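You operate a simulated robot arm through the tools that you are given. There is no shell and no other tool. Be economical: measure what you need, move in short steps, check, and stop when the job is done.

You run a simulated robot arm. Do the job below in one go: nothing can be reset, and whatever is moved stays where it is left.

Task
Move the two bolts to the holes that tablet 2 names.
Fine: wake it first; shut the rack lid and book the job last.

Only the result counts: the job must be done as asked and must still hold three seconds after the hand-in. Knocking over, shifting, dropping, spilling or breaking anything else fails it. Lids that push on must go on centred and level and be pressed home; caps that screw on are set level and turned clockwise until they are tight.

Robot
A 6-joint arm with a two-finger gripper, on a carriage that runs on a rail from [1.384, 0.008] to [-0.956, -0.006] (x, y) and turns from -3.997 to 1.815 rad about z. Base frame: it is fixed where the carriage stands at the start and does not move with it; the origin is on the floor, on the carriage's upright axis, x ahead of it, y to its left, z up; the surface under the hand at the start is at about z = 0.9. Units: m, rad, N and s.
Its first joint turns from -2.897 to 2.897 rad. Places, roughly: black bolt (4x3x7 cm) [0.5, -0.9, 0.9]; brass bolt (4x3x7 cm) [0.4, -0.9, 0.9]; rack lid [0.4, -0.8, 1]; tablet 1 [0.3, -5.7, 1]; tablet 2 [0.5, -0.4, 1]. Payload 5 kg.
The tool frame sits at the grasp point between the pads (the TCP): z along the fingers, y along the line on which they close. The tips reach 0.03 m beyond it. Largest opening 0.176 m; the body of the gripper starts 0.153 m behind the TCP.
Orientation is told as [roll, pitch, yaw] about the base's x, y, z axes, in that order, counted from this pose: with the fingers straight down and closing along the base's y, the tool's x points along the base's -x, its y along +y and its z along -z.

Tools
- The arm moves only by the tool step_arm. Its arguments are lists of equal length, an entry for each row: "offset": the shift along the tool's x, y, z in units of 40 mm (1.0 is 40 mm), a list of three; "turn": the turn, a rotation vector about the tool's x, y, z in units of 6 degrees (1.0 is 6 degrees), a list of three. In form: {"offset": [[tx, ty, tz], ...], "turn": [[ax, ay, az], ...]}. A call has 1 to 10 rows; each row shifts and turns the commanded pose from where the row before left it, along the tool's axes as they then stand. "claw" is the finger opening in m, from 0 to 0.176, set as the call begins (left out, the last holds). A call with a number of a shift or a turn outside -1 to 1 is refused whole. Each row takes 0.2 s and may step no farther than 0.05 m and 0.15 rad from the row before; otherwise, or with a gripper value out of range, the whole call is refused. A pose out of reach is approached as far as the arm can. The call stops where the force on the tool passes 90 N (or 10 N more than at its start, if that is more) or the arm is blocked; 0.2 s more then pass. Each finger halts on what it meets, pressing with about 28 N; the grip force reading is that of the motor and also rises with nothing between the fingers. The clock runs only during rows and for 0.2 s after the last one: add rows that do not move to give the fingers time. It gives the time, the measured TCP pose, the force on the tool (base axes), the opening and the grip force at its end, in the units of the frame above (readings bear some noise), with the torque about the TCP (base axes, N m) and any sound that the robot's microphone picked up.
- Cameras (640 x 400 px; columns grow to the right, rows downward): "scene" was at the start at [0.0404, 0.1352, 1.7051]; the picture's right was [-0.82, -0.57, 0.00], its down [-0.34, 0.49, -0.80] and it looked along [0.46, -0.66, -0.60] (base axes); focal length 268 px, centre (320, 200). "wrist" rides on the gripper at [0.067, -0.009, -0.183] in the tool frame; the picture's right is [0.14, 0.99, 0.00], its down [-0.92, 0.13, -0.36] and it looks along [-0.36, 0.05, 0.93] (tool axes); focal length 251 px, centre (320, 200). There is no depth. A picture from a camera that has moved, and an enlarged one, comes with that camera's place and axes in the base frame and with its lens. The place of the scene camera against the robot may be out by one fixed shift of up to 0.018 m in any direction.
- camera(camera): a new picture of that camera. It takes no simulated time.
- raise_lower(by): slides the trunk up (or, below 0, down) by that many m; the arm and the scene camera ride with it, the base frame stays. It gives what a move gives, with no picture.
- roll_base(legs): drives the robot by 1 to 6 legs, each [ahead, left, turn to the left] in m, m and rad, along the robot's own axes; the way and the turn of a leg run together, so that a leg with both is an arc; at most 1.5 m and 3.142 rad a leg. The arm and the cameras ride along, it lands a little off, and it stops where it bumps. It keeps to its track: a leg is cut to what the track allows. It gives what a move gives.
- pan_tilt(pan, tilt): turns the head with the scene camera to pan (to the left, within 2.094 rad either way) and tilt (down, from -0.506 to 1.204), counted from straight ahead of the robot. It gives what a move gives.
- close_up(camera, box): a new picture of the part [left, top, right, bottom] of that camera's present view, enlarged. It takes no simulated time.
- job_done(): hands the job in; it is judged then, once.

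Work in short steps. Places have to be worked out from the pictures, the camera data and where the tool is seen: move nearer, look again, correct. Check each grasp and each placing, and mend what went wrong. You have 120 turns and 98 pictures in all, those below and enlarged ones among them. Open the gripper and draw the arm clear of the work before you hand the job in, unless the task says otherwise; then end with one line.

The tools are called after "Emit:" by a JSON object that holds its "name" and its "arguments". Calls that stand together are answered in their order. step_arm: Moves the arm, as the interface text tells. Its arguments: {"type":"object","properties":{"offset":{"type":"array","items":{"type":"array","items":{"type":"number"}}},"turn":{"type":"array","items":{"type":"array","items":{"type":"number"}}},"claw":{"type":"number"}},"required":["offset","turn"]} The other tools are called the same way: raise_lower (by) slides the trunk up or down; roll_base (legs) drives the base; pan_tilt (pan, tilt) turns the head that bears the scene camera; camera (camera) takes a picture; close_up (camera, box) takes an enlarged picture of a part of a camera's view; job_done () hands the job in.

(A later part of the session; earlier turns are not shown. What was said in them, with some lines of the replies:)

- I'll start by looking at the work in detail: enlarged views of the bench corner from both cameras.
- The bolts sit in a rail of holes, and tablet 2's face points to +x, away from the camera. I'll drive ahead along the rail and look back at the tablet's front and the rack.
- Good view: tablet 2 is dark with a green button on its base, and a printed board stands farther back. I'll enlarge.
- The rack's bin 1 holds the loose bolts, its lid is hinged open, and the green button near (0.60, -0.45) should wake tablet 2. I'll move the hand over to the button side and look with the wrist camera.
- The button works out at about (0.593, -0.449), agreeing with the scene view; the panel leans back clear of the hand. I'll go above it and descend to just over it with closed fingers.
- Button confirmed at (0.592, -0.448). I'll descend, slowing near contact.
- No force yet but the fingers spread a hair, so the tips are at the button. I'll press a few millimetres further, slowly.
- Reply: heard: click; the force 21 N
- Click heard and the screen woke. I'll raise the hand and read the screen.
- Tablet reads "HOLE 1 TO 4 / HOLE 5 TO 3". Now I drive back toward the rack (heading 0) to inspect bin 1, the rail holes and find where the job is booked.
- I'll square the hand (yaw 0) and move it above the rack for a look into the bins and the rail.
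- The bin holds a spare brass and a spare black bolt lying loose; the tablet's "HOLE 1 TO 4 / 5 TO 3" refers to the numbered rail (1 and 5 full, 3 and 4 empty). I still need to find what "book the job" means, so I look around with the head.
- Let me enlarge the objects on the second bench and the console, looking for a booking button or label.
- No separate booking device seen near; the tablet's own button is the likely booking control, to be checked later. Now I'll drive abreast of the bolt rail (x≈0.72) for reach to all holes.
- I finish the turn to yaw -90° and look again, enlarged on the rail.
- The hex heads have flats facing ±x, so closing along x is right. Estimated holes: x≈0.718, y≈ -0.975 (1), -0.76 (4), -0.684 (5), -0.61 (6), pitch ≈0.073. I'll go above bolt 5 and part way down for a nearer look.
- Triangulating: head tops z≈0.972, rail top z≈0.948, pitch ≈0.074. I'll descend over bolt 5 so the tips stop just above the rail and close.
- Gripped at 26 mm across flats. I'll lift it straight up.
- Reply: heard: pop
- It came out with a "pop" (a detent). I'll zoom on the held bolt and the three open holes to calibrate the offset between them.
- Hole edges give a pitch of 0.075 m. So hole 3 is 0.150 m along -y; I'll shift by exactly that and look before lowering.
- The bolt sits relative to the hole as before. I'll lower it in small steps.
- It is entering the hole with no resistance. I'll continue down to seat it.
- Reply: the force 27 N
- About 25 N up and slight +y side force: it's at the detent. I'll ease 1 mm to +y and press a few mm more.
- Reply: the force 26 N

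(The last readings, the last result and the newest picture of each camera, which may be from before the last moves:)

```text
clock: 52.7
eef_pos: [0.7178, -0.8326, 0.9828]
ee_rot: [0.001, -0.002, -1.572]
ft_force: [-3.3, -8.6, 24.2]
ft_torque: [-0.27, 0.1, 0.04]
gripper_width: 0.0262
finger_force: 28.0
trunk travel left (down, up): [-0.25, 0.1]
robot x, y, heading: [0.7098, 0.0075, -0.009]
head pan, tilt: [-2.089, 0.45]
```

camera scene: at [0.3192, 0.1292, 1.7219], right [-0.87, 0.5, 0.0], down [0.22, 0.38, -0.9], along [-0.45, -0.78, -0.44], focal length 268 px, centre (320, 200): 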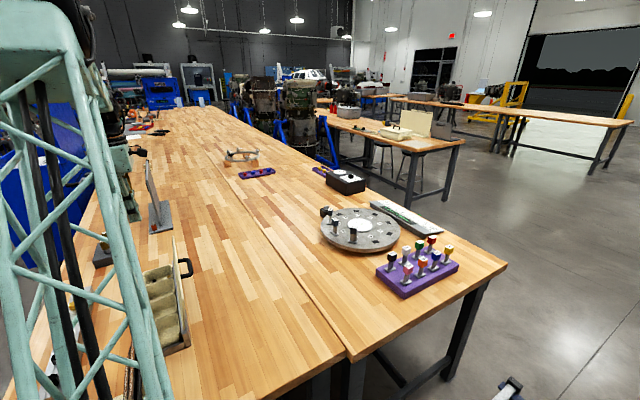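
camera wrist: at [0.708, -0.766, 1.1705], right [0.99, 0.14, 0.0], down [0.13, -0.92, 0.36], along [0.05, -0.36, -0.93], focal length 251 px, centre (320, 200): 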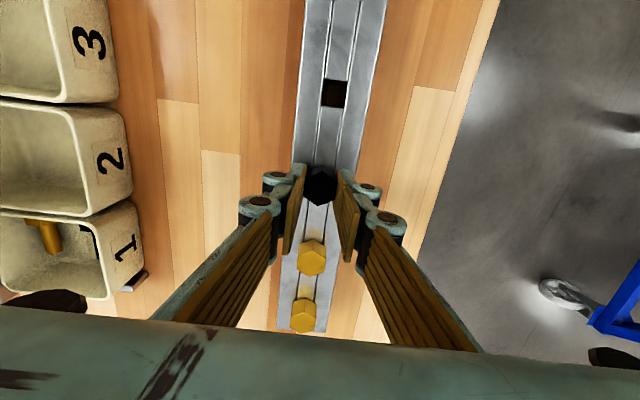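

Height is now at/below the original grasp height, though no click was heard and the grip may slip. I'll release, rise a little and inspect.

Emit:
{"name": "step_arm", "arguments": {"offset": [[-0.012, 0, -0.02], [0, 0, 0], [0, 0, 0]], "turn": [[0, 0, 0], [0, 0, 0], [0, 0, 0]], "claw": 0.06}}

Emit:
{"name": "step_arm", "arguments": {"offset": [[0, 0, -0.7], [0, 0, -0.9], [0, 0, -0.9], [0, 0, -0.9], [0, 0, 0]], "turn": [[0, 0, 0], [0, 0, 0], [0, 0, 0], [0, 0, 0], [0, 0, 0]]}}

Emit:
{"name": "close_up", "arguments": {"camera": "wrist", "box": [240, 40, 400, 300]}}

```text
clock: 53.5
eef_pos: [0.7175, -0.8329, 0.9821]
ee_rot: [0.001, 0.001, -1.572]
ft_force: [0.2, -0.2, 0.7]
ft_torque: [-0.01, 0.03, -0.02]
gripper_width: 0.06
finger_force: 0.0
trunk travel left (down, up): [-0.25, 0.1]
robot x, y, heading: [0.7071, 0.0046, -0.003]
head pan, tilt: [-2.089, 0.45]
```

```text
clock: 54.7
eef_pos: [0.7152, -0.8312, 1.1202]
ee_rot: [-0.001, -0.001, -1.573]
ft_force: [-0.2, 0.9, 1.2]
ft_torque: [-0.09, -0.01, 0.03]
gripper_width: 0.0599
finger_force: 0.0
trunk travel left (down, up): [-0.25, 0.1]
robot x, y, heading: [0.7081, 0.0076, -0.006]
head pan, tilt: [-2.089, 0.45]
```

```text
1.54 times, centred on (320, 170) of wrist
camera zoom: at [0.7058, -0.7656, 1.3016], right [0.99, 0.14, 0.0], down [0.13, -0.92, 0.36], along [0.05, -0.36, -0.93], focal length 387 px, centre (320, 246)
```

zoom: 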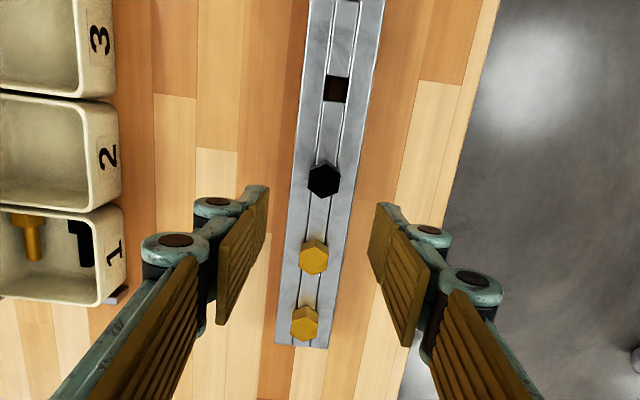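

The bolt stands in hole 3. To be sure it's home I'll press on its head with closed fingers, slowly and noting the contact height.

Emit:
{"name": "step_arm", "arguments": {"offset": [[0, 0, 0], [0, 0, 0], [0, 0, 0], [0, 0, 1], [0, 0, 1], [0, 0, 0.65], [0, 0, 0]], "turn": [[0, 0, 0], [0, 0, 0], [0, 0, 0], [0, 0, 0], [0, 0, 0], [0, 0, 0], [0, 0, 0]], "claw": 0.0}}

Emit:
{"name": "step_arm", "arguments": {"offset": [[0, 0, 0.08], [0, 0, 0.08], [0, 0, 0.08], [0, 0, 0.06], [0, 0, 0]], "turn": [[0, 0, 0], [0, 0, 0], [0, 0, 0], [0, 0, 0], [0, 0, 0]]}}

```text
clock: 56.3
eef_pos: [0.7187, -0.8318, 1.0121]
ee_rot: [0.0, -0.001, -1.574]
ft_force: [-0.5, 0.1, 0.0]
ft_torque: [0.03, 0.01, 0.0]
gripper_width: 0.0001
finger_force: 27.3
trunk travel left (down, up): [-0.25, 0.1]
robot x, y, heading: [0.7117, 0.0056, -0.006]
head pan, tilt: [-2.089, 0.45]
```

```text
clock: 57.5
eef_pos: [0.7177, -0.8326, 0.9993]
ee_rot: [0.0, 0.0, -1.572]
ft_force: [0.6, -0.1, 0.2]
ft_torque: [0.01, 0.02, -0.05]
gripper_width: 0.0002
finger_force: 28.0
trunk travel left (down, up): [-0.25, 0.1]
robot x, y, heading: [0.7102, 0.0045, -0.007]
head pan, tilt: [-2.089, 0.45]
```

No contact yet at tip z≈0.969, so the head is not standing proud. A few more mm to find contact.

Emit:
{"name": "step_arm", "arguments": {"offset": [[0, 0, 0.05], [0, 0, 0.05], [0, 0, 0.05], [0, 0, 0.05], [0, 0, 0]], "turn": [[0, 0, 0], [0, 0, 0], [0, 0, 0], [0, 0, 0], [0, 0, 0]]}}

```text
clock: 58.7
eef_pos: [0.7194, -0.8331, 0.9981]
ee_rot: [0.0, -0.007, -1.572]
ft_force: [0.2, 4.5, 86.8]
ft_torque: [0.58, 0.01, 0.0]
gripper_width: 0.006
finger_force: 27.8
trunk travel left (down, up): [-0.25, 0.1]
robot x, y, heading: [0.7069, 0.0066, -0.008]
head pan, tilt: [-2.089, 0.45]
```

It bore 87 N at head-top z≈0.968 without moving: seated. Now rise, open, and go over bolt 1 (another 0.15 m along -y), checking the reach there.

Emit:
{"name": "step_arm", "arguments": {"offset": [[0, 0, -0.6], [0, 0, -0.9], [0, 0, -0.9], [-0.75, 0, 0], [-0.75, 0, 0], [-0.75, 0, 0], [-0.75, 0, 0], [-0.75, 0, 0], [0, 0, 0]], "turn": [[0, 0, 0], [0, 0, 0], [0, 0, 0], [0, 0, 0], [0, 0, 0], [0, 0, 0], [0, 0, 0], [0, 0, 0], [0, 0, 0]], "claw": 0.07}}

Emit:
{"name": "camera", "arguments": {"camera": "wrist"}}

Emit:
{"name": "pan_tilt", "arguments": {"pan": -1.2, "tilt": 0.75}}

Emit:
{"name": "camera", "arguments": {"camera": "scene"}}

```text
clock: 60.7
eef_pos: [0.7191, -0.9839, 1.0881]
ee_rot: [-0.001, 0.0, -1.572]
ft_force: [0.5, -1.2, -1.0]
ft_torque: [0.12, -0.01, 0.03]
gripper_width: 0.0702
finger_force: 0.0
trunk travel left (down, up): [-0.25, 0.1]
robot x, y, heading: [0.7083, 0.0045, -0.006]
head pan, tilt: [-2.089, 0.45]
```

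```text
58 pictures are left
camera wrist: at [0.7101, -0.9176, 1.2724], right [0.99, 0.14, 0.0], down [0.13, -0.92, 0.36], along [0.05, -0.36, -0.93], focal length 251 px, centre (320, 200)
```

wrist: 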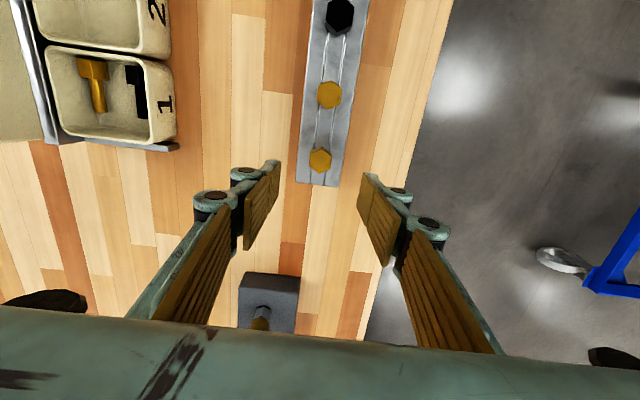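

```text
clock: 61.9
eef_pos: [0.7187, -0.9825, 1.0894]
ee_rot: [-0.001, 0.002, -1.572]
ft_force: [0.5, -0.6, -0.4]
ft_torque: [0.01, -0.03, 0.0]
gripper_width: 0.0702
finger_force: 0.1
trunk travel left (down, up): [-0.25, 0.1]
robot x, y, heading: [0.7084, 0.0055, -0.006]
head pan, tilt: [-1.201, 0.75]
```

```text
57 pictures are left
camera scene: at [0.73, 0.1334, 1.6955], right [-0.94, -0.35, 0.0], down [-0.24, 0.64, -0.73], along [0.26, -0.68, -0.68], focal length 268 px, centre (320, 200)
```

scene: 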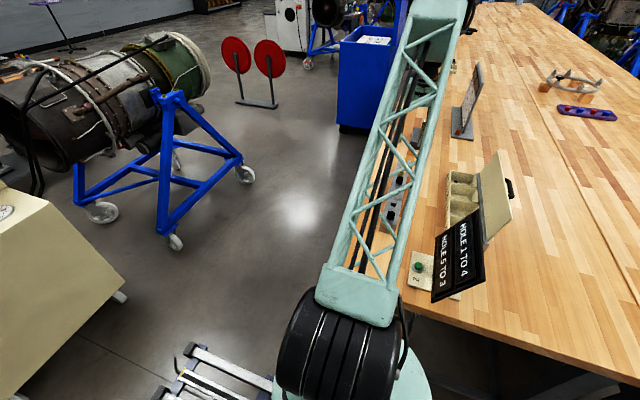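

Bolt 1 sits in the picture exactly as bolt 5 did. I'll descend the same 0.104 m and check the pose for reach.

Emit:
{"name": "step_arm", "arguments": {"offset": [[0, 0, 0.9], [0, 0, 0.9], [0, 0, 0.6], [0, 0, 0.18], [0, 0, 0]], "turn": [[0, 0, 0], [0, 0, 0], [0, 0, 0], [0, 0, 0], [0, 0, 0]]}}

Emit:
{"name": "close_up", "arguments": {"camera": "wrist", "box": [220, 60, 420, 260]}}

```text
clock: 63.1
eef_pos: [0.7171, -0.9825, 0.9856]
ee_rot: [0.001, -0.001, -1.572]
ft_force: [-0.4, 0.9, -0.1]
ft_torque: [0.0, -0.02, -0.04]
gripper_width: 0.0702
finger_force: 0.0
trunk travel left (down, up): [-0.25, 0.1]
robot x, y, heading: [0.7064, 0.0058, -0.006]
head pan, tilt: [-1.201, 0.75]
```

```text
2.00 times, centred on (320, 160) of wrist
camera zoom: at [0.7084, -0.9162, 1.1679], right [0.99, 0.14, 0.0], down [0.13, -0.92, 0.36], along [0.05, -0.36, -0.93], focal length 503 px, centre (320, 280)
```

zoom: 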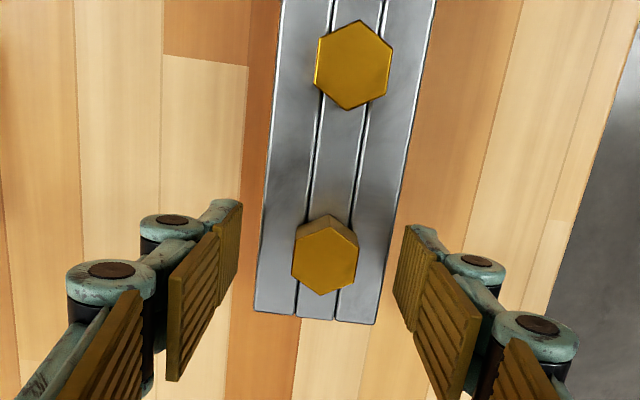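

Reach is fine and the bolt is between the pads. Close and lift.

Emit:
{"name": "step_arm", "arguments": {"offset": [[0, 0, 0], [0, 0, 0], [0, 0, 0], [0, 0, 0], [0, 0, 0], [0, 0, 0]], "turn": [[0, 0, 0], [0, 0, 0], [0, 0, 0], [0, 0, 0], [0, 0, 0], [0, 0, 0]], "claw": 0.02}}

Emit:
{"name": "step_arm", "arguments": {"offset": [[0, 0, -0.3], [0, 0, -0.5], [0, 0, -0.6], [0, 0, -0.6], [0, 0, 0]], "turn": [[0, 0, 0], [0, 0, 0], [0, 0, 0], [0, 0, 0], [0, 0, 0]]}}

Emit:
{"name": "close_up", "arguments": {"camera": "wrist", "box": [220, 60, 420, 260]}}

```text
clock: 64.5
eef_pos: [0.7166, -0.9819, 0.9857]
ee_rot: [0.0, 0.001, -1.572]
ft_force: [10.6, -0.3, -0.7]
ft_torque: [-0.02, -0.48, 0.01]
gripper_width: 0.0262
finger_force: 27.8
trunk travel left (down, up): [-0.25, 0.1]
robot x, y, heading: [0.7116, 0.005, -0.006]
head pan, tilt: [-1.201, 0.75]
heard: pop
```

```text
clock: 65.7
eef_pos: [0.718, -0.9798, 1.0648]
ee_rot: [0.0, 0.0, -1.573]
ft_force: [0.7, 0.2, 0.1]
ft_torque: [-0.1, -0.05, -0.01]
gripper_width: 0.0263
finger_force: 28.9
trunk travel left (down, up): [-0.25, 0.1]
robot x, y, heading: [0.7107, 0.0002, -0.01]
head pan, tilt: [-1.201, 0.75]
```

```text
2.00 times, centred on (320, 160) of wrist
camera zoom: at [0.7084, -0.9148, 1.2484], right [0.99, 0.14, 0.0], down [0.13, -0.92, 0.36], along [0.05, -0.36, -0.93], focal length 503 px, centre (320, 280)
```

zoom: 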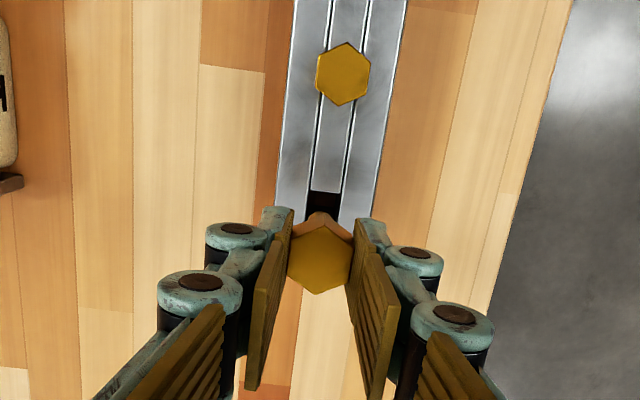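

Bolt 1 is in hand. I'll lift 30 mm more for clearance over the other heads, carry +0.225 m to hole 4, come back down 40 mm, and look.

Emit:
{"name": "step_arm", "arguments": {"offset": [[0, 0, -0.75], [0.9375, 0, 0], [0.9375, 0, 0], [0.9375, 0, 0], [0.9375, 0, 0], [0.9375, 0, 0], [0.9375, 0.012, 0], [0, 0, 0.5], [0, 0, 0.5], [0, 0, 0]], "turn": [[0, 0, 0], [0, 0, 0], [0, 0, 0], [0, 0, 0], [0, 0, 0], [0, 0, 0], [0, 0, 0], [0, 0, 0], [0, 0, 0], [0, 0, 0]]}}

Emit:
{"name": "close_up", "arguments": {"camera": "wrist", "box": [270, 100, 370, 240]}}

```text
clock: 67.9
eef_pos: [0.7195, -0.7566, 1.055]
ee_rot: [0.0, 0.002, -1.572]
ft_force: [1.1, -0.6, -1.3]
ft_torque: [0.08, 0.01, 0.04]
gripper_width: 0.0262
finger_force: 27.8
trunk travel left (down, up): [-0.25, 0.1]
robot x, y, heading: [0.7106, 0.0044, -0.005]
head pan, tilt: [-1.201, 0.75]
```

```text
2.86 times, centred on (320, 170) of wrist
camera zoom: at [0.7101, -0.6901, 1.2379], right [0.99, 0.14, 0.0], down [0.13, -0.92, 0.36], along [0.05, -0.36, -0.93], focal length 718 px, centre (320, 286)
```

zoom: 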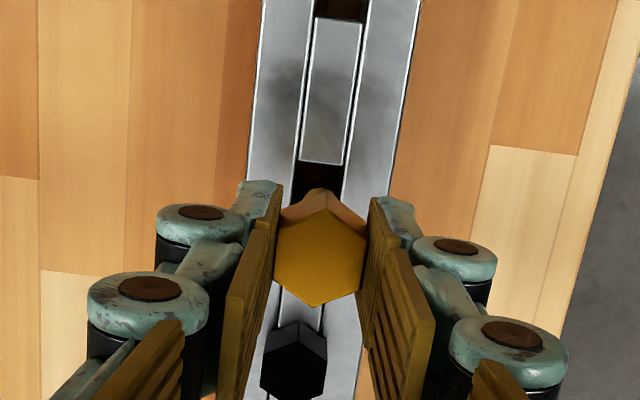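

The hole appears shifted ~6 px relative to the previous good alignment (about 2–3 mm in x and y). I'll zoom in tighter to judge before correcting.

Emit:
{"name": "close_up", "arguments": {"camera": "wrist", "box": [295, 140, 345, 215]}}

```text
5.33 times, centred on (320, 178) of wrist
camera zoom: at [0.7101, -0.6901, 1.2379], right [0.99, 0.14, 0.0], down [0.13, -0.92, 0.36], along [0.05, -0.36, -0.93], focal length 1341 px, centre (320, 320)
```

zoom: 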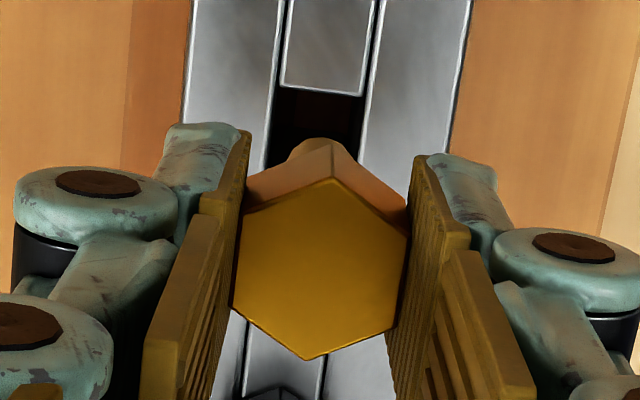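

The shank tip (13 mm) is within ~1 mm of the centre of the 20 mm hole in both directions. I'll lower it.

Emit:
{"name": "step_arm", "arguments": {"offset": [[0, -0.012, 0.3], [0, 0, 0.25], [0, 0, 0.2], [0, 0, 0.2], [0, 0, 0.2], [0, 0, 0.2], [0, 0, 0.15], [0, 0, 0.1], [0, 0, 0.05], [0, 0, 0]], "turn": [[0, 0, 0], [0, 0, 0], [0, 0, 0], [0, 0, 0], [0, 0, 0], [0, 0, 0], [0, 0, 0], [0, 0, 0], [0, 0, 0], [0, 0, 0]]}}

```text
clock: 70.1
eef_pos: [0.718, -0.757, 0.9886]
ee_rot: [-0.001, -0.001, -1.571]
ft_force: [-0.4, -0.8, -0.3]
ft_torque: [0.03, 0.0, -0.03]
gripper_width: 0.0266
finger_force: 28.0
trunk travel left (down, up): [-0.25, 0.1]
robot x, y, heading: [0.7109, 0.0041, -0.007]
head pan, tilt: [-1.201, 0.75]
```

Inserted nearly fully with no resistance; press down the last millimetres gently.

Emit:
{"name": "step_arm", "arguments": {"offset": [[0, 0, 0.05], [0, 0, 0.05], [0, 0, 0.04], [0, 0, 0]], "turn": [[0, 0, 0], [0, 0, 0], [0, 0, 0], [0, 0, 0]]}}

```text
clock: 71.1
eef_pos: [0.7178, -0.7584, 0.9852]
ee_rot: [-0.001, -0.004, -1.573]
ft_force: [1.4, -1.4, 26.2]
ft_torque: [-0.09, -0.07, 0.05]
gripper_width: 0.0262
finger_force: 28.2
trunk travel left (down, up): [-0.25, 0.1]
robot x, y, heading: [0.7087, 0.0039, -0.01]
head pan, tilt: [-1.201, 0.75]
```

Seated (26 N at the original grasp height). Release, rise and press on the head with closed fingers as before.

Emit:
{"name": "step_arm", "arguments": {"offset": [[0, 0, 0], [0, 0, 0], [0, 0, 0]], "turn": [[0, 0, 0], [0, 0, 0], [0, 0, 0]], "claw": 0.06}}

Emit:
{"name": "step_arm", "arguments": {"offset": [[0, 0, -0.7], [0, 0, -0.9], [0, 0, -0.9], [0, 0, 0], [0, 0, 0]], "turn": [[0, 0, 0], [0, 0, 0], [0, 0, 0], [0, 0, 0], [0, 0, 0]]}}

Emit:
{"name": "camera", "arguments": {"camera": "wrist"}}

Emit:
{"name": "step_arm", "arguments": {"offset": [[0, 0, 0], [0, 0, 0], [0, 0, 0], [0, 0, 0.9], [0, 0, 0.75], [0, 0, 0.2], [0, 0, 0.1], [0, 0, 0.08], [0, 0, 0.08], [0, 0, 0]], "turn": [[0, 0, 0], [0, 0, 0], [0, 0, 0], [0, 0, 0], [0, 0, 0], [0, 0, 0], [0, 0, 0], [0, 0, 0], [0, 0, 0], [0, 0, 0]], "claw": 0.0}}

```text
clock: 71.9
eef_pos: [0.7176, -0.7575, 0.9845]
ee_rot: [0.0, 0.0, -1.573]
ft_force: [-0.3, 0.3, -0.2]
ft_torque: [0.03, 0.01, 0.02]
gripper_width: 0.0598
finger_force: 0.0
trunk travel left (down, up): [-0.25, 0.1]
robot x, y, heading: [0.7082, 0.0023, -0.006]
head pan, tilt: [-1.201, 0.75]
```

```text
clock: 73.1
eef_pos: [0.7178, -0.7591, 1.0826]
ee_rot: [0.001, -0.001, -1.573]
ft_force: [0.5, 0.5, -0.7]
ft_torque: [0.13, -0.02, 0.04]
gripper_width: 0.0603
finger_force: 0.1
trunk travel left (down, up): [-0.25, 0.1]
robot x, y, heading: [0.7101, 0.0073, -0.003]
head pan, tilt: [-1.201, 0.75]
```

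```text
52 pictures are left
camera wrist: at [0.7083, -0.6925, 1.2653], right [0.99, 0.14, 0.0], down [0.13, -0.92, 0.36], along [0.05, -0.36, -0.93], focal length 251 px, centre (320, 200)
```

wrist: 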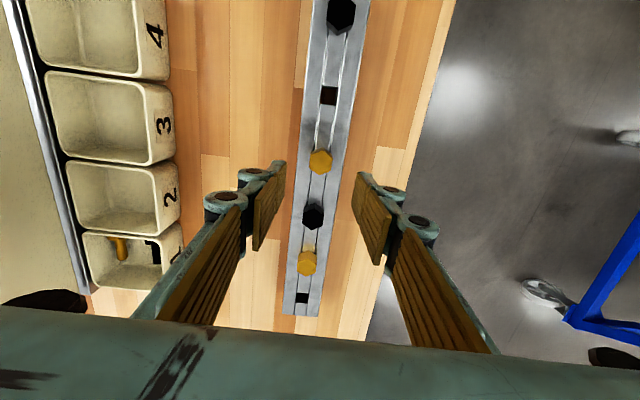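

```text
clock: 75.3
eef_pos: [0.7181, -0.758, 0.9986]
ee_rot: [0.0, 0.0, -1.574]
ft_force: [0.3, 0.5, -0.5]
ft_torque: [-0.01, -0.01, 0.03]
gripper_width: 0.0001
finger_force: 28.4
trunk travel left (down, up): [-0.25, 0.1]
robot x, y, heading: [0.7107, 0.0032, -0.006]
head pan, tilt: [-1.201, 0.75]
```

Configuration 1:–, 2:brass, 3:black, 4:brass, 5:–, 6:black as wanted. A last light press, then rise.

Emit:
{"name": "step_arm", "arguments": {"offset": [[0, 0, 0.04], [0, 0, 0.04], [0, 0, 0.03], [0, 0, 0]], "turn": [[0, 0, 0], [0, 0, 0], [0, 0, 0], [0, 0, 0]]}}

Emit:
{"name": "step_arm", "arguments": {"offset": [[0, 0, -0.7], [0, 0, -1], [0, 0, -1], [0, 0, -1], [0, 0, -1], [0, 0, -1], [0, 0, -1], [0, 0, -1]], "turn": [[0, 0, 0], [0, 0, 0], [0, 0, 0], [0, 0, 0], [0, 0, 0], [0, 0, 0], [0, 0, 0], [0, 0, 0]]}}

Emit:
{"name": "camera", "arguments": {"camera": "wrist"}}

```text
clock: 76.3
eef_pos: [0.7168, -0.7575, 0.9972]
ee_rot: [-0.001, -0.005, -1.573]
ft_force: [0.6, -2.3, 59.0]
ft_torque: [0.13, 0.03, -0.01]
gripper_width: 0.0061
finger_force: 27.8
trunk travel left (down, up): [-0.25, 0.1]
robot x, y, heading: [0.7102, 0.0058, -0.004]
head pan, tilt: [-1.201, 0.75]
```

```text
clock: 78.1
eef_pos: [0.7186, -0.7594, 1.2992]
ee_rot: [-0.001, 0.001, -1.571]
ft_force: [-0.1, -0.5, 0.1]
ft_torque: [0.02, -0.03, 0.01]
gripper_width: 0.0
finger_force: 27.8
trunk travel left (down, up): [-0.25, 0.1]
robot x, y, heading: [0.7127, 0.005, -0.008]
head pan, tilt: [-1.201, 0.75]
```

```text
51 pictures are left
camera wrist: at [0.7089, -0.6922, 1.4829], right [0.99, 0.14, 0.0], down [0.13, -0.92, 0.36], along [0.05, -0.36, -0.93], focal length 251 px, centre (320, 200)
```

wrist: 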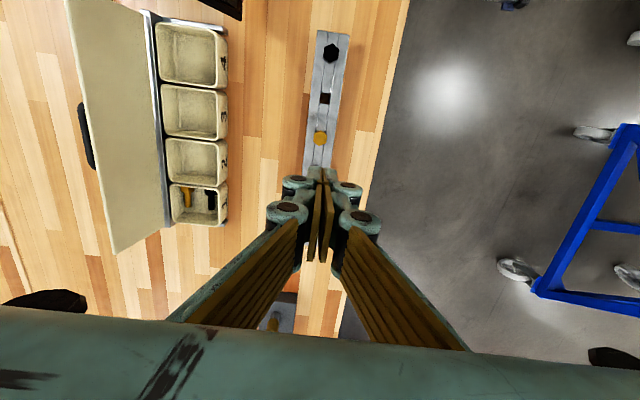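

Bolts done. Lid geometry: hinge near x≈0.405, z≈0.975; top edge at x≈0.373, z≈1.093; y from -1.0 to -0.6; handle y -0.855…-0.74 behind it. I'll go over to behind the lid at y≈-0.69, staying high.

Emit:
{"name": "step_arm", "arguments": {"offset": [[0.35, -1, 0], [0.35, -1, 0], [0.35, -1, 0], [0.35, -1, 0], [0.35, -1, 0], [0, -1, 0], [0, -1, 0], [0, -1, 0], [0, -1, 0], [0, -1, 0]], "turn": [[0, 0, 0], [0, 0, 0], [0, 0, 0], [0, 0, 0], [0, 0, 0], [0, 0, 0], [0, 0, 0], [0, 0, 0], [0, 0, 0], [0, 0, 0]]}}

Emit:
{"name": "camera", "arguments": {"camera": "wrist"}}

Emit:
{"name": "pan_tilt", "arguments": {"pan": -2.05, "tilt": 0.75}}

Emit:
{"name": "camera", "arguments": {"camera": "scene"}}

```text
clock: 80.3
eef_pos: [0.3195, -0.6859, 1.3024]
ee_rot: [-0.001, 0.0, -1.573]
ft_force: [-1.3, 0.7, -0.3]
ft_torque: [-0.02, -0.05, -0.02]
gripper_width: 0.0
finger_force: 28.2
trunk travel left (down, up): [-0.25, 0.1]
robot x, y, heading: [0.706, 0.0038, -0.003]
head pan, tilt: [-1.201, 0.75]
```

```text
50 pictures are left
camera wrist: at [0.3085, -0.6205, 1.4845], right [0.99, 0.14, 0.0], down [0.13, -0.92, 0.36], along [0.05, -0.36, -0.93], focal length 251 px, centre (320, 200)
```

wrist: 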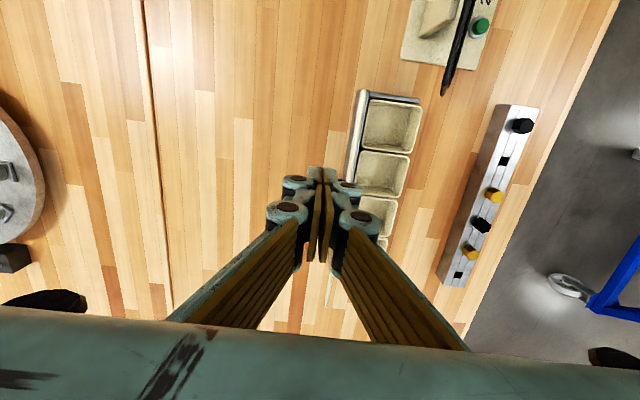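

```text
clock: 81.4
eef_pos: [0.3192, -0.6861, 1.3027]
ee_rot: [-0.001, 0.0, -1.571]
ft_force: [-0.8, 0.0, 0.2]
ft_torque: [-0.03, -0.03, 0.01]
gripper_width: 0.0
finger_force: 28.0
trunk travel left (down, up): [-0.25, 0.1]
robot x, y, heading: [0.7075, 0.0056, -0.008]
head pan, tilt: [-2.051, 0.75]
```

```text
49 pictures are left
camera scene: at [0.6619, 0.1377, 1.6955], right [-0.88, 0.47, 0.0], down [0.32, 0.6, -0.73], along [-0.34, -0.65, -0.68], focal length 268 px, centre (320, 200)
```

scene: 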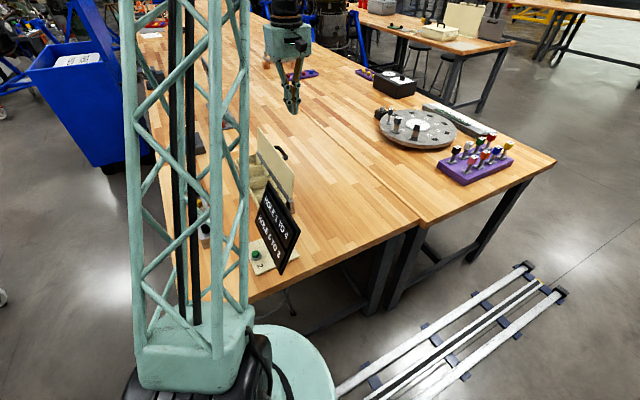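

I'll zoom to find the lid edge relative to the fingers.

Emit:
{"name": "close_up", "arguments": {"camera": "wrist", "box": [280, 70, 440, 200]}}

Emit:
{"name": "close_up", "arguments": {"camera": "scene", "box": [230, 60, 320, 280]}}

```text
3.08 times, centred on (360, 135) of wrist
camera zoom: at [0.3099, -0.6207, 1.4848], right [0.99, 0.14, 0.0], down [0.13, -0.92, 0.36], along [0.05, -0.36, -0.93], focal length 774 px, centre (197, 400)
```

zoom: 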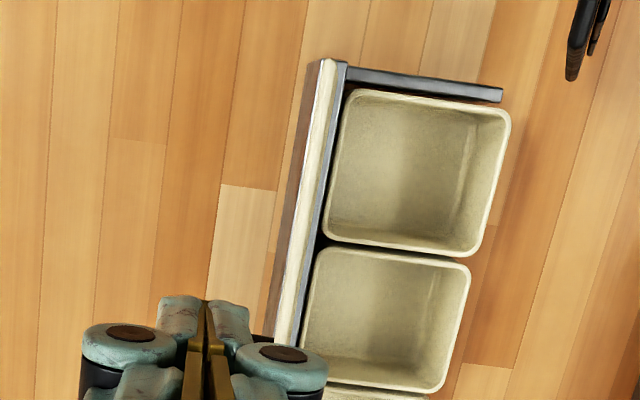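

```text
1.82 times, centred on (275, 170) of scene
camera zoom: at [0.6619, 0.1377, 1.6955], right [-0.88, 0.47, 0.0], down [0.32, 0.6, -0.73], along [-0.34, -0.65, -0.68], focal length 488 px, centre (402, 254)
```

zoom: 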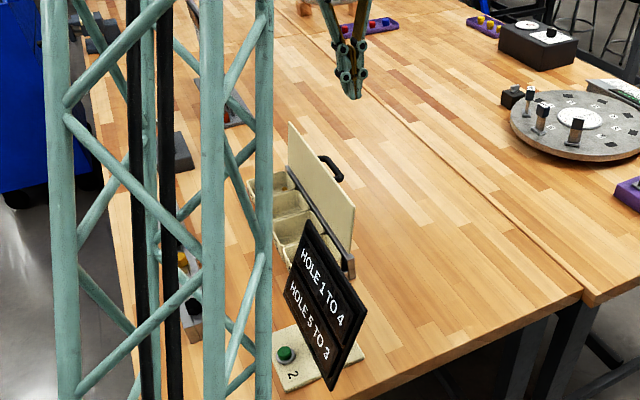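

The lid edge is at x≈0.37, its near end at y≈-0.597. I'll back off 12 mm in -x, then descend behind it to tip z≈1.045.

Emit:
{"name": "step_arm", "arguments": {"offset": [[0, -0.3, 0], [0, 0, 1], [0, 0, 1], [0, 0, 1], [0, 0, 1], [0, 0, 1], [0, 0, 0.7], [0, 0, 0]], "turn": [[0, 0, 0], [0, 0, 0], [0, 0, 0], [0, 0, 0], [0, 0, 0], [0, 0, 0], [0, 0, 0], [0, 0, 0]]}}

Emit:
{"name": "camera", "arguments": {"camera": "wrist"}}

Emit:
{"name": "close_up", "arguments": {"camera": "scene", "box": [230, 60, 320, 280]}}

```text
clock: 83.2
eef_pos: [0.3049, -0.6867, 1.0764]
ee_rot: [-0.001, -0.002, -1.573]
ft_force: [0.2, -0.5, -0.3]
ft_torque: [0.06, -0.02, 0.0]
gripper_width: 0.0
finger_force: 28.3
trunk travel left (down, up): [-0.25, 0.1]
robot x, y, heading: [0.709, 0.001, -0.007]
head pan, tilt: [-2.051, 0.75]
```

```text
46 pictures are left
camera wrist: at [0.2963, -0.6209, 1.2591], right [0.99, 0.14, 0.0], down [0.13, -0.92, 0.36], along [0.05, -0.36, -0.93], focal length 251 px, centre (320, 200)
```

wrist: 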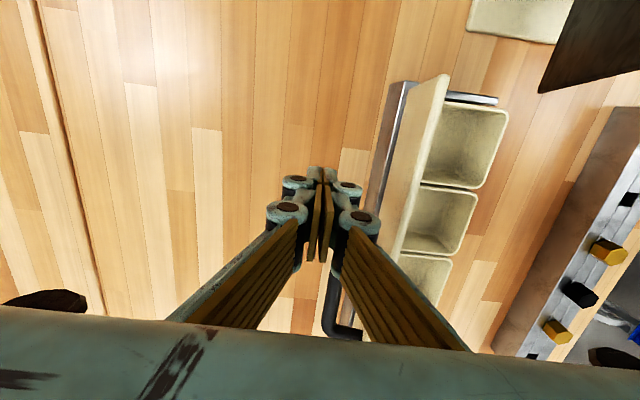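

```text
1.82 times, centred on (275, 170) of scene
camera zoom: at [0.6617, 0.1372, 1.6956], right [-0.88, 0.47, 0.0], down [0.32, 0.6, -0.73], along [-0.34, -0.65, -0.68], focal length 488 px, centre (402, 254)
```

zoom: 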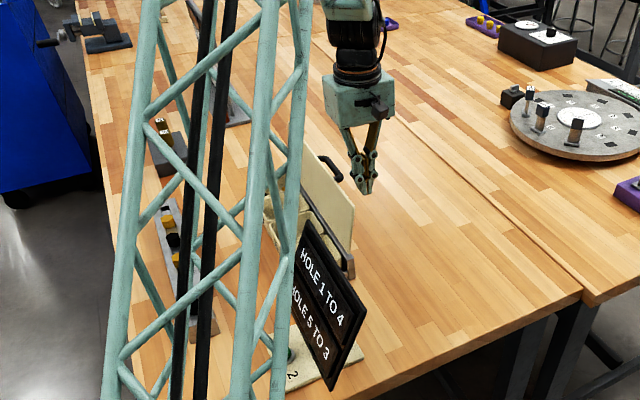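

Hand is behind the lid, clear of the handle. I'll push +x in moderate steps.

Emit:
{"name": "step_arm", "arguments": {"offset": [[0, 0.5, 0], [0, 0.5, 0], [0, 0.5, 0], [0, 0.5, 0], [0, 0.4, 0], [0, 0.4, 0], [0, 0, 0]], "turn": [[0, 0, 0], [0, 0, 0], [0, 0, 0], [0, 0, 0], [0, 0, 0], [0, 0, 0], [0, 0, 0]]}}

Emit:
{"name": "close_up", "arguments": {"camera": "wrist", "box": [220, 60, 500, 320]}}

```text
clock: 84.8
eef_pos: [0.4174, -0.6884, 1.0753]
ee_rot: [0.001, -0.001, -1.573]
ft_force: [-0.3, -0.8, 0.3]
ft_torque: [0.01, 0.05, 0.02]
gripper_width: 0.0
finger_force: 27.8
trunk travel left (down, up): [-0.25, 0.1]
robot x, y, heading: [0.7088, 0.0034, -0.012]
head pan, tilt: [-2.051, 0.75]
```

```text
1.54 times, centred on (360, 190) of wrist
camera zoom: at [0.4087, -0.6215, 1.2593], right [0.99, 0.14, 0.0], down [0.13, -0.92, 0.36], along [0.05, -0.36, -0.93], focal length 387 px, centre (258, 215)
```

zoom: 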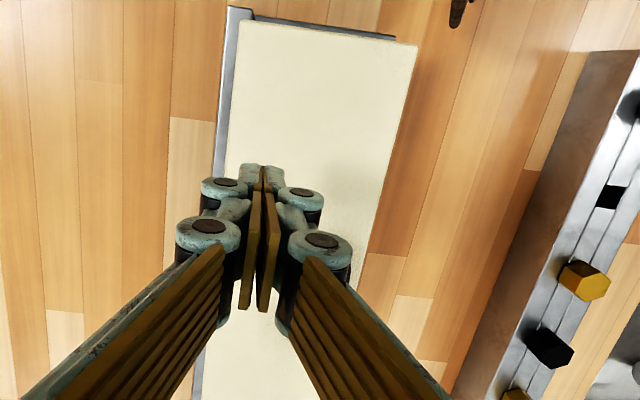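

The lid has swung shut. I'll press lightly on it near its free edge to make sure it's fully down.

Emit:
{"name": "step_arm", "arguments": {"offset": [[0, 0.9, 0], [0, 0.6, 0], [0, 0, 0.5], [0, 0, 0.5], [0, 0, 0.25], [0, 0, 0.2], [0, 0, 0.15], [0, 0, 0]], "turn": [[0, 0, 0], [0, 0, 0], [0, 0, 0], [0, 0, 0], [0, 0, 0], [0, 0, 0], [0, 0, 0], [0, 0, 0]]}}

Emit:
{"name": "camera", "arguments": {"camera": "scene"}}

```text
clock: 86.6
eef_pos: [0.4775, -0.6881, 1.01]
ee_rot: [0.002, -0.001, -1.572]
ft_force: [-0.5, -0.9, 0.1]
ft_torque: [0.04, -0.01, 0.04]
gripper_width: 0.0001
finger_force: 28.3
trunk travel left (down, up): [-0.25, 0.1]
robot x, y, heading: [0.7061, 0.0052, -0.006]
head pan, tilt: [-2.051, 0.75]
```

```text
43 pictures are left
camera scene: at [0.6619, 0.1376, 1.6955], right [-0.88, 0.47, 0.0], down [0.32, 0.6, -0.73], along [-0.34, -0.65, -0.68], focal length 268 px, centre (320, 200)
```

scene: 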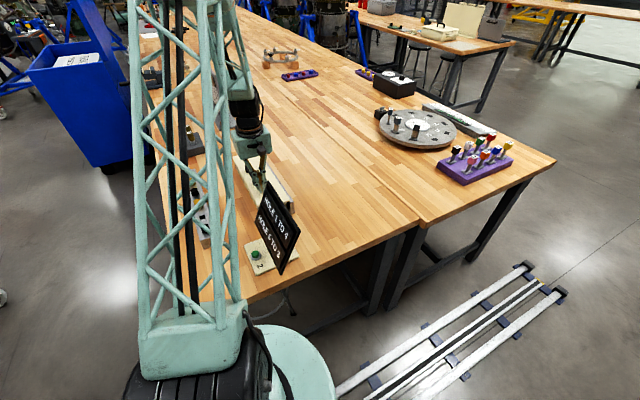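

Continue down slowly till light contact.

Emit:
{"name": "step_arm", "arguments": {"offset": [[0, 0, 0.12], [0, 0, 0.12], [0, 0, 0.12], [0, 0, 0.1], [0, 0, 0]], "turn": [[0, 0, 0], [0, 0, 0], [0, 0, 0], [0, 0, 0], [0, 0, 0]]}}

```text
clock: 87.9
eef_pos: [0.4776, -0.6886, 0.9994]
ee_rot: [-0.003, -0.008, -1.57]
ft_force: [7.2, 16.5, 49.1]
ft_torque: [0.93, -0.17, -0.04]
gripper_width: 0.0061
finger_force: 44.8
trunk travel left (down, up): [-0.25, 0.1]
robot x, y, heading: [0.7099, 0.0024, -0.012]
head pan, tilt: [-2.051, 0.75]
stopped in row 5: the force on the tool passed its limit at 93 N (the readings are from after the stop); the commanded pose is now the measured one
```

Lid is solid at z≈0.97 (contact peaked a bit high). Rise and inspect that nothing shifted.

Emit:
{"name": "step_arm", "arguments": {"offset": [[0, 0, -0.5], [0, 0, -1], [0, 0, -1], [0, 0, -1], [0, 0, -1], [0, 0, -1], [0, 0, -1], [0, 0, -1]], "turn": [[0, 0, 0], [0, 0, 0], [0, 0, 0], [0, 0, 0], [0, 0, 0], [0, 0, 0], [0, 0, 0], [0, 0, 0]]}}

Emit:
{"name": "camera", "arguments": {"camera": "wrist"}}

Emit:
{"name": "close_up", "arguments": {"camera": "scene", "box": [220, 120, 330, 290]}}

```text
clock: 89.7
eef_pos: [0.4764, -0.6894, 1.2974]
ee_rot: [-0.002, -0.005, -1.572]
ft_force: [-1.0, 0.2, 0.5]
ft_torque: [0.04, -0.02, 0.02]
gripper_width: 0.0
finger_force: 44.8
trunk travel left (down, up): [-0.25, 0.1]
robot x, y, heading: [0.7078, 0.0085, -0.009]
head pan, tilt: [-2.051, 0.75]
```

```text
42 pictures are left
camera wrist: at [0.4688, -0.6223, 1.4789], right [0.99, 0.14, 0.0], down [0.13, -0.92, 0.37], along [0.05, -0.36, -0.93], focal length 251 px, centre (320, 200)
```

wrist: 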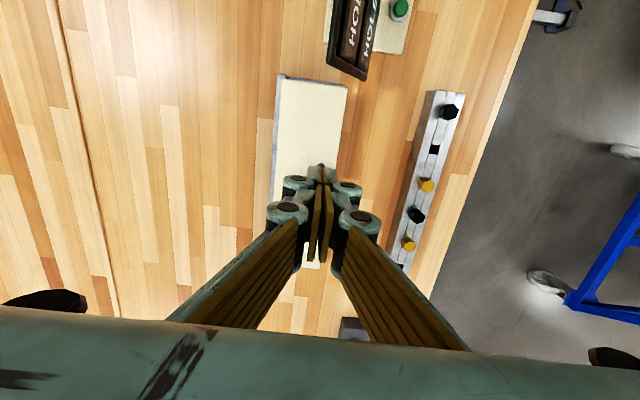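

```text
2.35 times, centred on (275, 205) of scene
camera zoom: at [0.6619, 0.1377, 1.6956], right [-0.88, 0.47, 0.0], down [0.32, 0.6, -0.73], along [-0.34, -0.65, -0.68], focal length 631 px, centre (426, 188)
```

zoom: 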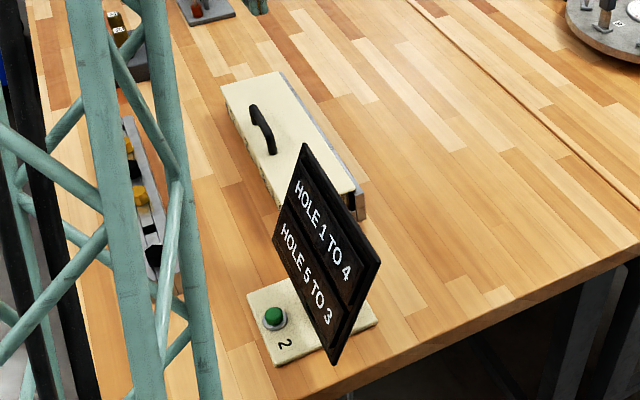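

Lid shut, rail as wanted, nothing displaced. Now I'll return to the stand used for the tablet (x≈1.11, heading -0.58) and press the green button again to book, watching the screen.

Emit:
{"name": "step_arm", "arguments": {"offset": [[0, 0, 0], [0, 0, 0], [0, 0, 0], [0, 0, 0], [0, 0, 0], [0, 0, 0], [0, 0, 0], [0, 0, 0], [0, 0, 0], [0, 0, 0]], "turn": [[0, 0, -1], [0, 0, -1], [0, 0, -1], [0, 0, -1], [0, 0, -1], [0, 0, -1], [0, 0, -1], [0, 0, -1], [0, 0, -1], [0, 0, -1]]}}

Emit:
{"name": "roll_base", "arguments": {"legs": [[0.41, 0, 0], [0, 0, -0.58]]}}

Emit:
{"name": "pan_tilt", "arguments": {"pan": -1.8, "tilt": 0.6}}

Emit:
{"name": "camera", "arguments": {"camera": "scene"}}

```text
clock: 91.9
eef_pos: [0.4768, -0.6876, 1.2943]
ee_rot: [-0.006, -0.002, -0.525]
ft_force: [-0.4, -0.5, -0.3]
ft_torque: [0.02, -0.01, 0.0]
gripper_width: 0.0001
finger_force: 45.6
trunk travel left (down, up): [-0.25, 0.1]
robot x, y, heading: [0.7089, 0.0011, -0.005]
head pan, tilt: [-2.051, 0.75]
```

```text
clock: 96.2
eef_pos: [0.545, -0.4446, 1.2944]
ee_rot: [-0.007, -0.003, -1.106]
ft_force: [-0.5, 0.2, 0.3]
ft_torque: [-0.02, 0.0, 0.02]
gripper_width: 0.0001
finger_force: 45.4
trunk travel left (down, up): [-0.25, 0.1]
robot x, y, heading: [1.1159, 0.0063, -0.587]
head pan, tilt: [-2.051, 0.75]
```

```text
clock: 96.9
eef_pos: [0.5437, -0.4447, 1.2957]
ee_rot: [-0.009, -0.002, -1.105]
ft_force: [0.8, 0.9, 0.7]
ft_torque: [0.01, -0.01, 0.0]
gripper_width: 0.0
finger_force: 45.2
trunk travel left (down, up): [-0.25, 0.1]
robot x, y, heading: [1.1181, 0.0072, -0.587]
head pan, tilt: [-1.799, 0.6]
```

```text
40 pictures are left
camera scene: at [1.1633, 0.1286, 1.7083], right [-0.68, 0.73, 0.0], down [0.41, 0.39, -0.82], along [-0.6, -0.56, -0.57], focal length 268 px, centre (320, 200)
```

scene: 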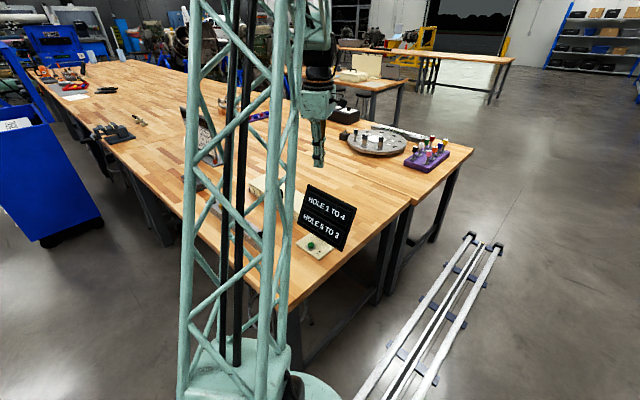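

Before pressing, I'll check a few unexamined objects for any booking label.

Emit:
{"name": "close_up", "arguments": {"camera": "scene", "box": [0, 40, 180, 160]}}

Emit:
{"name": "close_up", "arguments": {"camera": "scene", "box": [290, 170, 370, 270]}}

```text
3.33 times, centred on (90, 100) of scene
camera zoom: at [1.1633, 0.1286, 1.7083], right [-0.68, 0.73, 0.0], down [0.41, 0.39, -0.82], along [-0.6, -0.56, -0.57], focal length 894 px, centre (1087, 533)
```

zoom: 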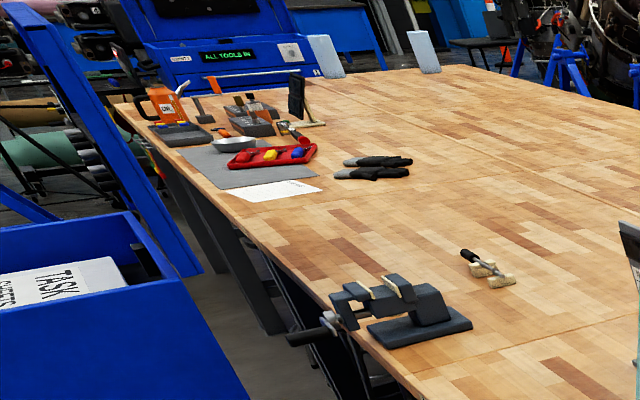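

```text
4.00 times, centred on (330, 220) of scene
camera zoom: at [1.1633, 0.1286, 1.7083], right [-0.68, 0.73, 0.0], down [0.41, 0.39, -0.82], along [-0.6, -0.56, -0.57], focal length 1073 px, centre (280, 120)
```

zoom: 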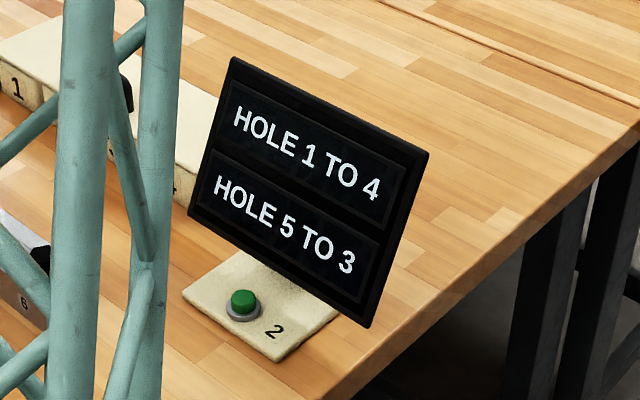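

The tablet's own button is the only booking control around. I'll square the hand and position it over the button (0.592, -0.449).

Emit:
{"name": "step_arm", "arguments": {"offset": [[0, 0, 0], [0, 0, 0], [0, 0, 0], [0, 0, 0], [0, 0, 0], [0, 0, 0], [0, 0, 0], [0, 0, 0], [0, 0, 0], [0, 0, 0]], "turn": [[0, 0, -1], [0, 0, -1], [0, 0, -1], [0, 0, -1], [0, 0, -1], [0, 0, -1], [0, 0, -1], [0, 0, -1], [0, 0, -1], [0, 0, -1]]}}

Emit:
{"name": "step_arm", "arguments": {"offset": [[-0.6, -0.05, 0], [-0.6, -0.05, 0], [0, 0, 1], [0, 0, 1], [0, 0, 1], [0, 0, 1], [0, 0, 1], [0, 0, 0.3], [0, 0, 0]], "turn": [[0, 0, -0.55], [0, 0, 0], [0, 0, 0], [0, 0, 0], [0, 0, 0], [0, 0, 0], [0, 0, 0], [0, 0, 0], [0, 0, 0]]}}

Emit:
{"name": "camera", "arguments": {"camera": "wrist"}}

```text
clock: 99.1
eef_pos: [0.5433, -0.4442, 1.2941]
ee_rot: [-0.005, 0.006, -0.056]
ft_force: [0.2, -0.5, -0.5]
ft_torque: [0.03, -0.04, -0.01]
gripper_width: 0.0003
finger_force: 44.6
trunk travel left (down, up): [-0.25, 0.1]
robot x, y, heading: [1.1186, 0.0079, -0.586]
head pan, tilt: [-1.799, 0.6]
```

```text
clock: 101.1
eef_pos: [0.5896, -0.4518, 1.0833]
ee_rot: [-0.003, 0.004, 0.0]
ft_force: [0.9, -0.8, -0.3]
ft_torque: [-0.03, 0.03, 0.04]
gripper_width: 0.0
finger_force: 45.3
trunk travel left (down, up): [-0.25, 0.1]
robot x, y, heading: [1.1159, 0.0064, -0.586]
head pan, tilt: [-1.799, 0.6]
```

```text
37 pictures are left
camera wrist: at [0.524, -0.4602, 1.2667], right [-0.14, 0.99, 0.0], down [0.93, 0.13, 0.36], along [0.35, 0.05, -0.93], focal length 251 px, centre (320, 200)
```

wrist: 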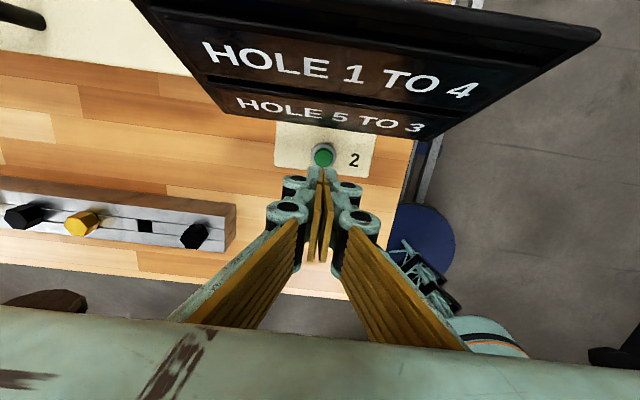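

Nearly the same view as at the first press; a 2 mm nudge, then press down to the same depth.

Emit:
{"name": "step_arm", "arguments": {"offset": [[-0.03, 0.05, 1], [0, 0, 1], [0, 0, 0.6], [0, 0, 0.3], [0, 0, 0.2], [0, 0, 0.08], [0, 0, 0.08], [0, 0, 0]], "turn": [[0, 0, 0], [0, 0, 0], [0, 0, 0], [0, 0, 0], [0, 0, 0], [0, 0, 0], [0, 0, 0], [0, 0, 0]]}}

Emit:
{"name": "close_up", "arguments": {"camera": "scene", "box": [290, 170, 370, 270]}}

```text
clock: 102.9
eef_pos: [0.5914, -0.4493, 0.952]
ee_rot: [-0.003, 0.005, 0.0]
ft_force: [0.2, 1.0, 2.7]
ft_torque: [0.02, -0.06, 0.0]
gripper_width: 0.0057
finger_force: 45.1
trunk travel left (down, up): [-0.25, 0.1]
robot x, y, heading: [1.1178, 0.0022, -0.591]
head pan, tilt: [-1.799, 0.6]
heard: click
```

```text
4.00 times, centred on (330, 220) of scene
camera zoom: at [1.1635, 0.1286, 1.7084], right [-0.68, 0.73, 0.0], down [0.41, 0.39, -0.83], along [-0.6, -0.56, -0.56], focal length 1073 px, centre (280, 120)
```

zoom: 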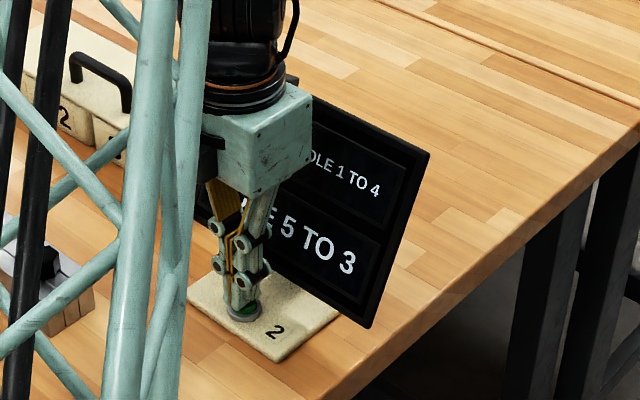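

Click heard; the first line of the screen seems altered. I'll rise and read it.

Emit:
{"name": "step_arm", "arguments": {"offset": [[0, 0, -0.5], [0, 0, -1], [0, 0, -1], [0, 0, -1], [0, 0, -1], [0, 0, -1], [0, 0, -1], [0, 0, -1]], "turn": [[0, 0, 0], [0, 0, 0], [0, 0, 0], [0, 0, 0], [0, 0, 0], [0, 0, 0], [0, 0, 0], [0, 0, 0]]}}

Emit:
{"name": "close_up", "arguments": {"camera": "scene", "box": [280, 160, 370, 270]}}

```text
clock: 104.7
eef_pos: [0.5942, -0.4475, 1.2509]
ee_rot: [-0.004, 0.004, 0.0]
ft_force: [0.3, -0.3, 0.5]
ft_torque: [0.03, -0.02, -0.02]
gripper_width: 0.0002
finger_force: 45.0
trunk travel left (down, up): [-0.25, 0.1]
robot x, y, heading: [1.118, 0.0049, -0.592]
head pan, tilt: [-1.799, 0.6]
```

```text
3.64 times, centred on (325, 215) of scene
camera zoom: at [1.1635, 0.1286, 1.7084], right [-0.68, 0.73, 0.0], down [0.41, 0.39, -0.83], along [-0.6, -0.56, -0.56], focal length 975 px, centre (302, 146)
```

zoom: 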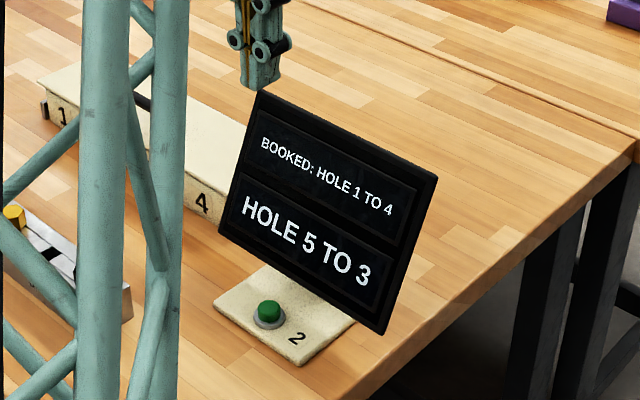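

The screen now reads "BOOKED: HOLE 1 TO 4 / HOLE 5 TO 3", so the job is booked. I'll open the gripper, draw clear, and take a last check.

Emit:
{"name": "step_arm", "arguments": {"offset": [[-1, 0, -0.3], [-1, 0, -0.3], [-1, 0, 0], [-1, 0, 0], [-1, 0, 0], [0, 0, 0]], "turn": [[0, 0, 0], [0, 0, 0], [0, 0, 0], [0, 0, 0], [0, 0, 0], [0, 0, 0]], "claw": 0.12}}

Emit:
{"name": "camera", "arguments": {"camera": "wrist"}}

Emit:
{"name": "close_up", "arguments": {"camera": "scene", "box": [180, 130, 380, 290]}}

```text
clock: 106.1
eef_pos: [0.7924, -0.4497, 1.2744]
ee_rot: [-0.004, 0.004, 0.0]
ft_force: [0.4, 0.2, 0.1]
ft_torque: [0.03, 0.13, 0.03]
gripper_width: 0.1201
finger_force: 0.1
trunk travel left (down, up): [-0.25, 0.1]
robot x, y, heading: [1.1183, 0.0059, -0.587]
head pan, tilt: [-1.799, 0.6]
```

```text
34 pictures are left
camera wrist: at [0.7265, -0.4587, 1.4575], right [-0.14, 0.99, 0.0], down [0.93, 0.13, 0.36], along [0.35, 0.05, -0.93], focal length 251 px, centre (320, 200)
```

wrist: 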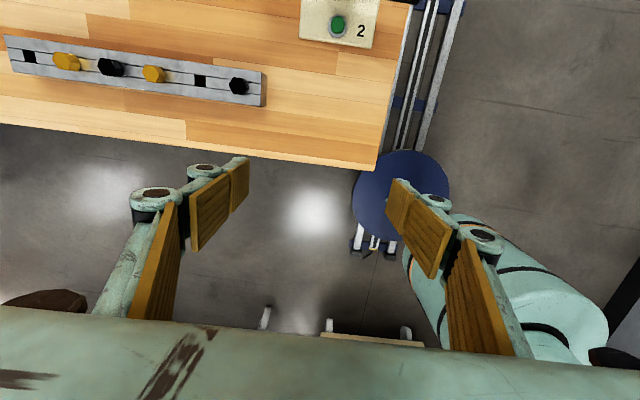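

```text
2.50 times, centred on (280, 210) of scene
camera zoom: at [1.1639, 0.1285, 1.7083], right [-0.68, 0.73, 0.0], down [0.41, 0.39, -0.83], along [-0.6, -0.56, -0.56], focal length 670 px, centre (420, 175)
```

zoom: 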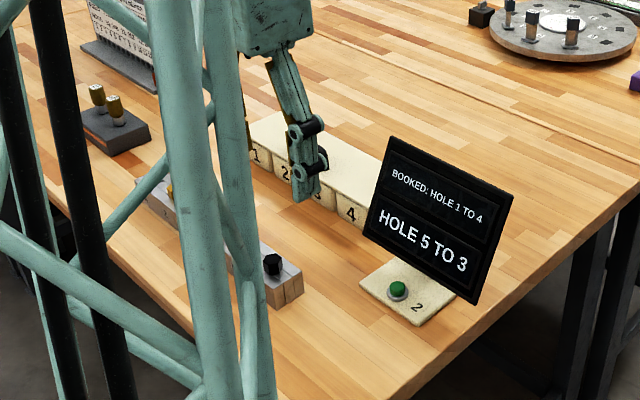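

All is in place: brass in 2 and 4, black in 3 and 6, holes 1 and 5 empty, the lid shut, the job booked and the arm clear. Handing in.

Emit:
{"name": "job_done", "arguments": {}}

```text
The job is handed in.
```

The job is handed in. I woke tablet 2, moved the brass bolt from hole 1 to hole 4 and the black bolt from hole 5 to hole 3, shut the rack lid, and booked the job with the tablet's own button; its screen reads "BOOKED: HOLE 1 TO 4 / HOLE 5 TO 3", with "BOOKED:" on the first line only, which I took to cover both moves.
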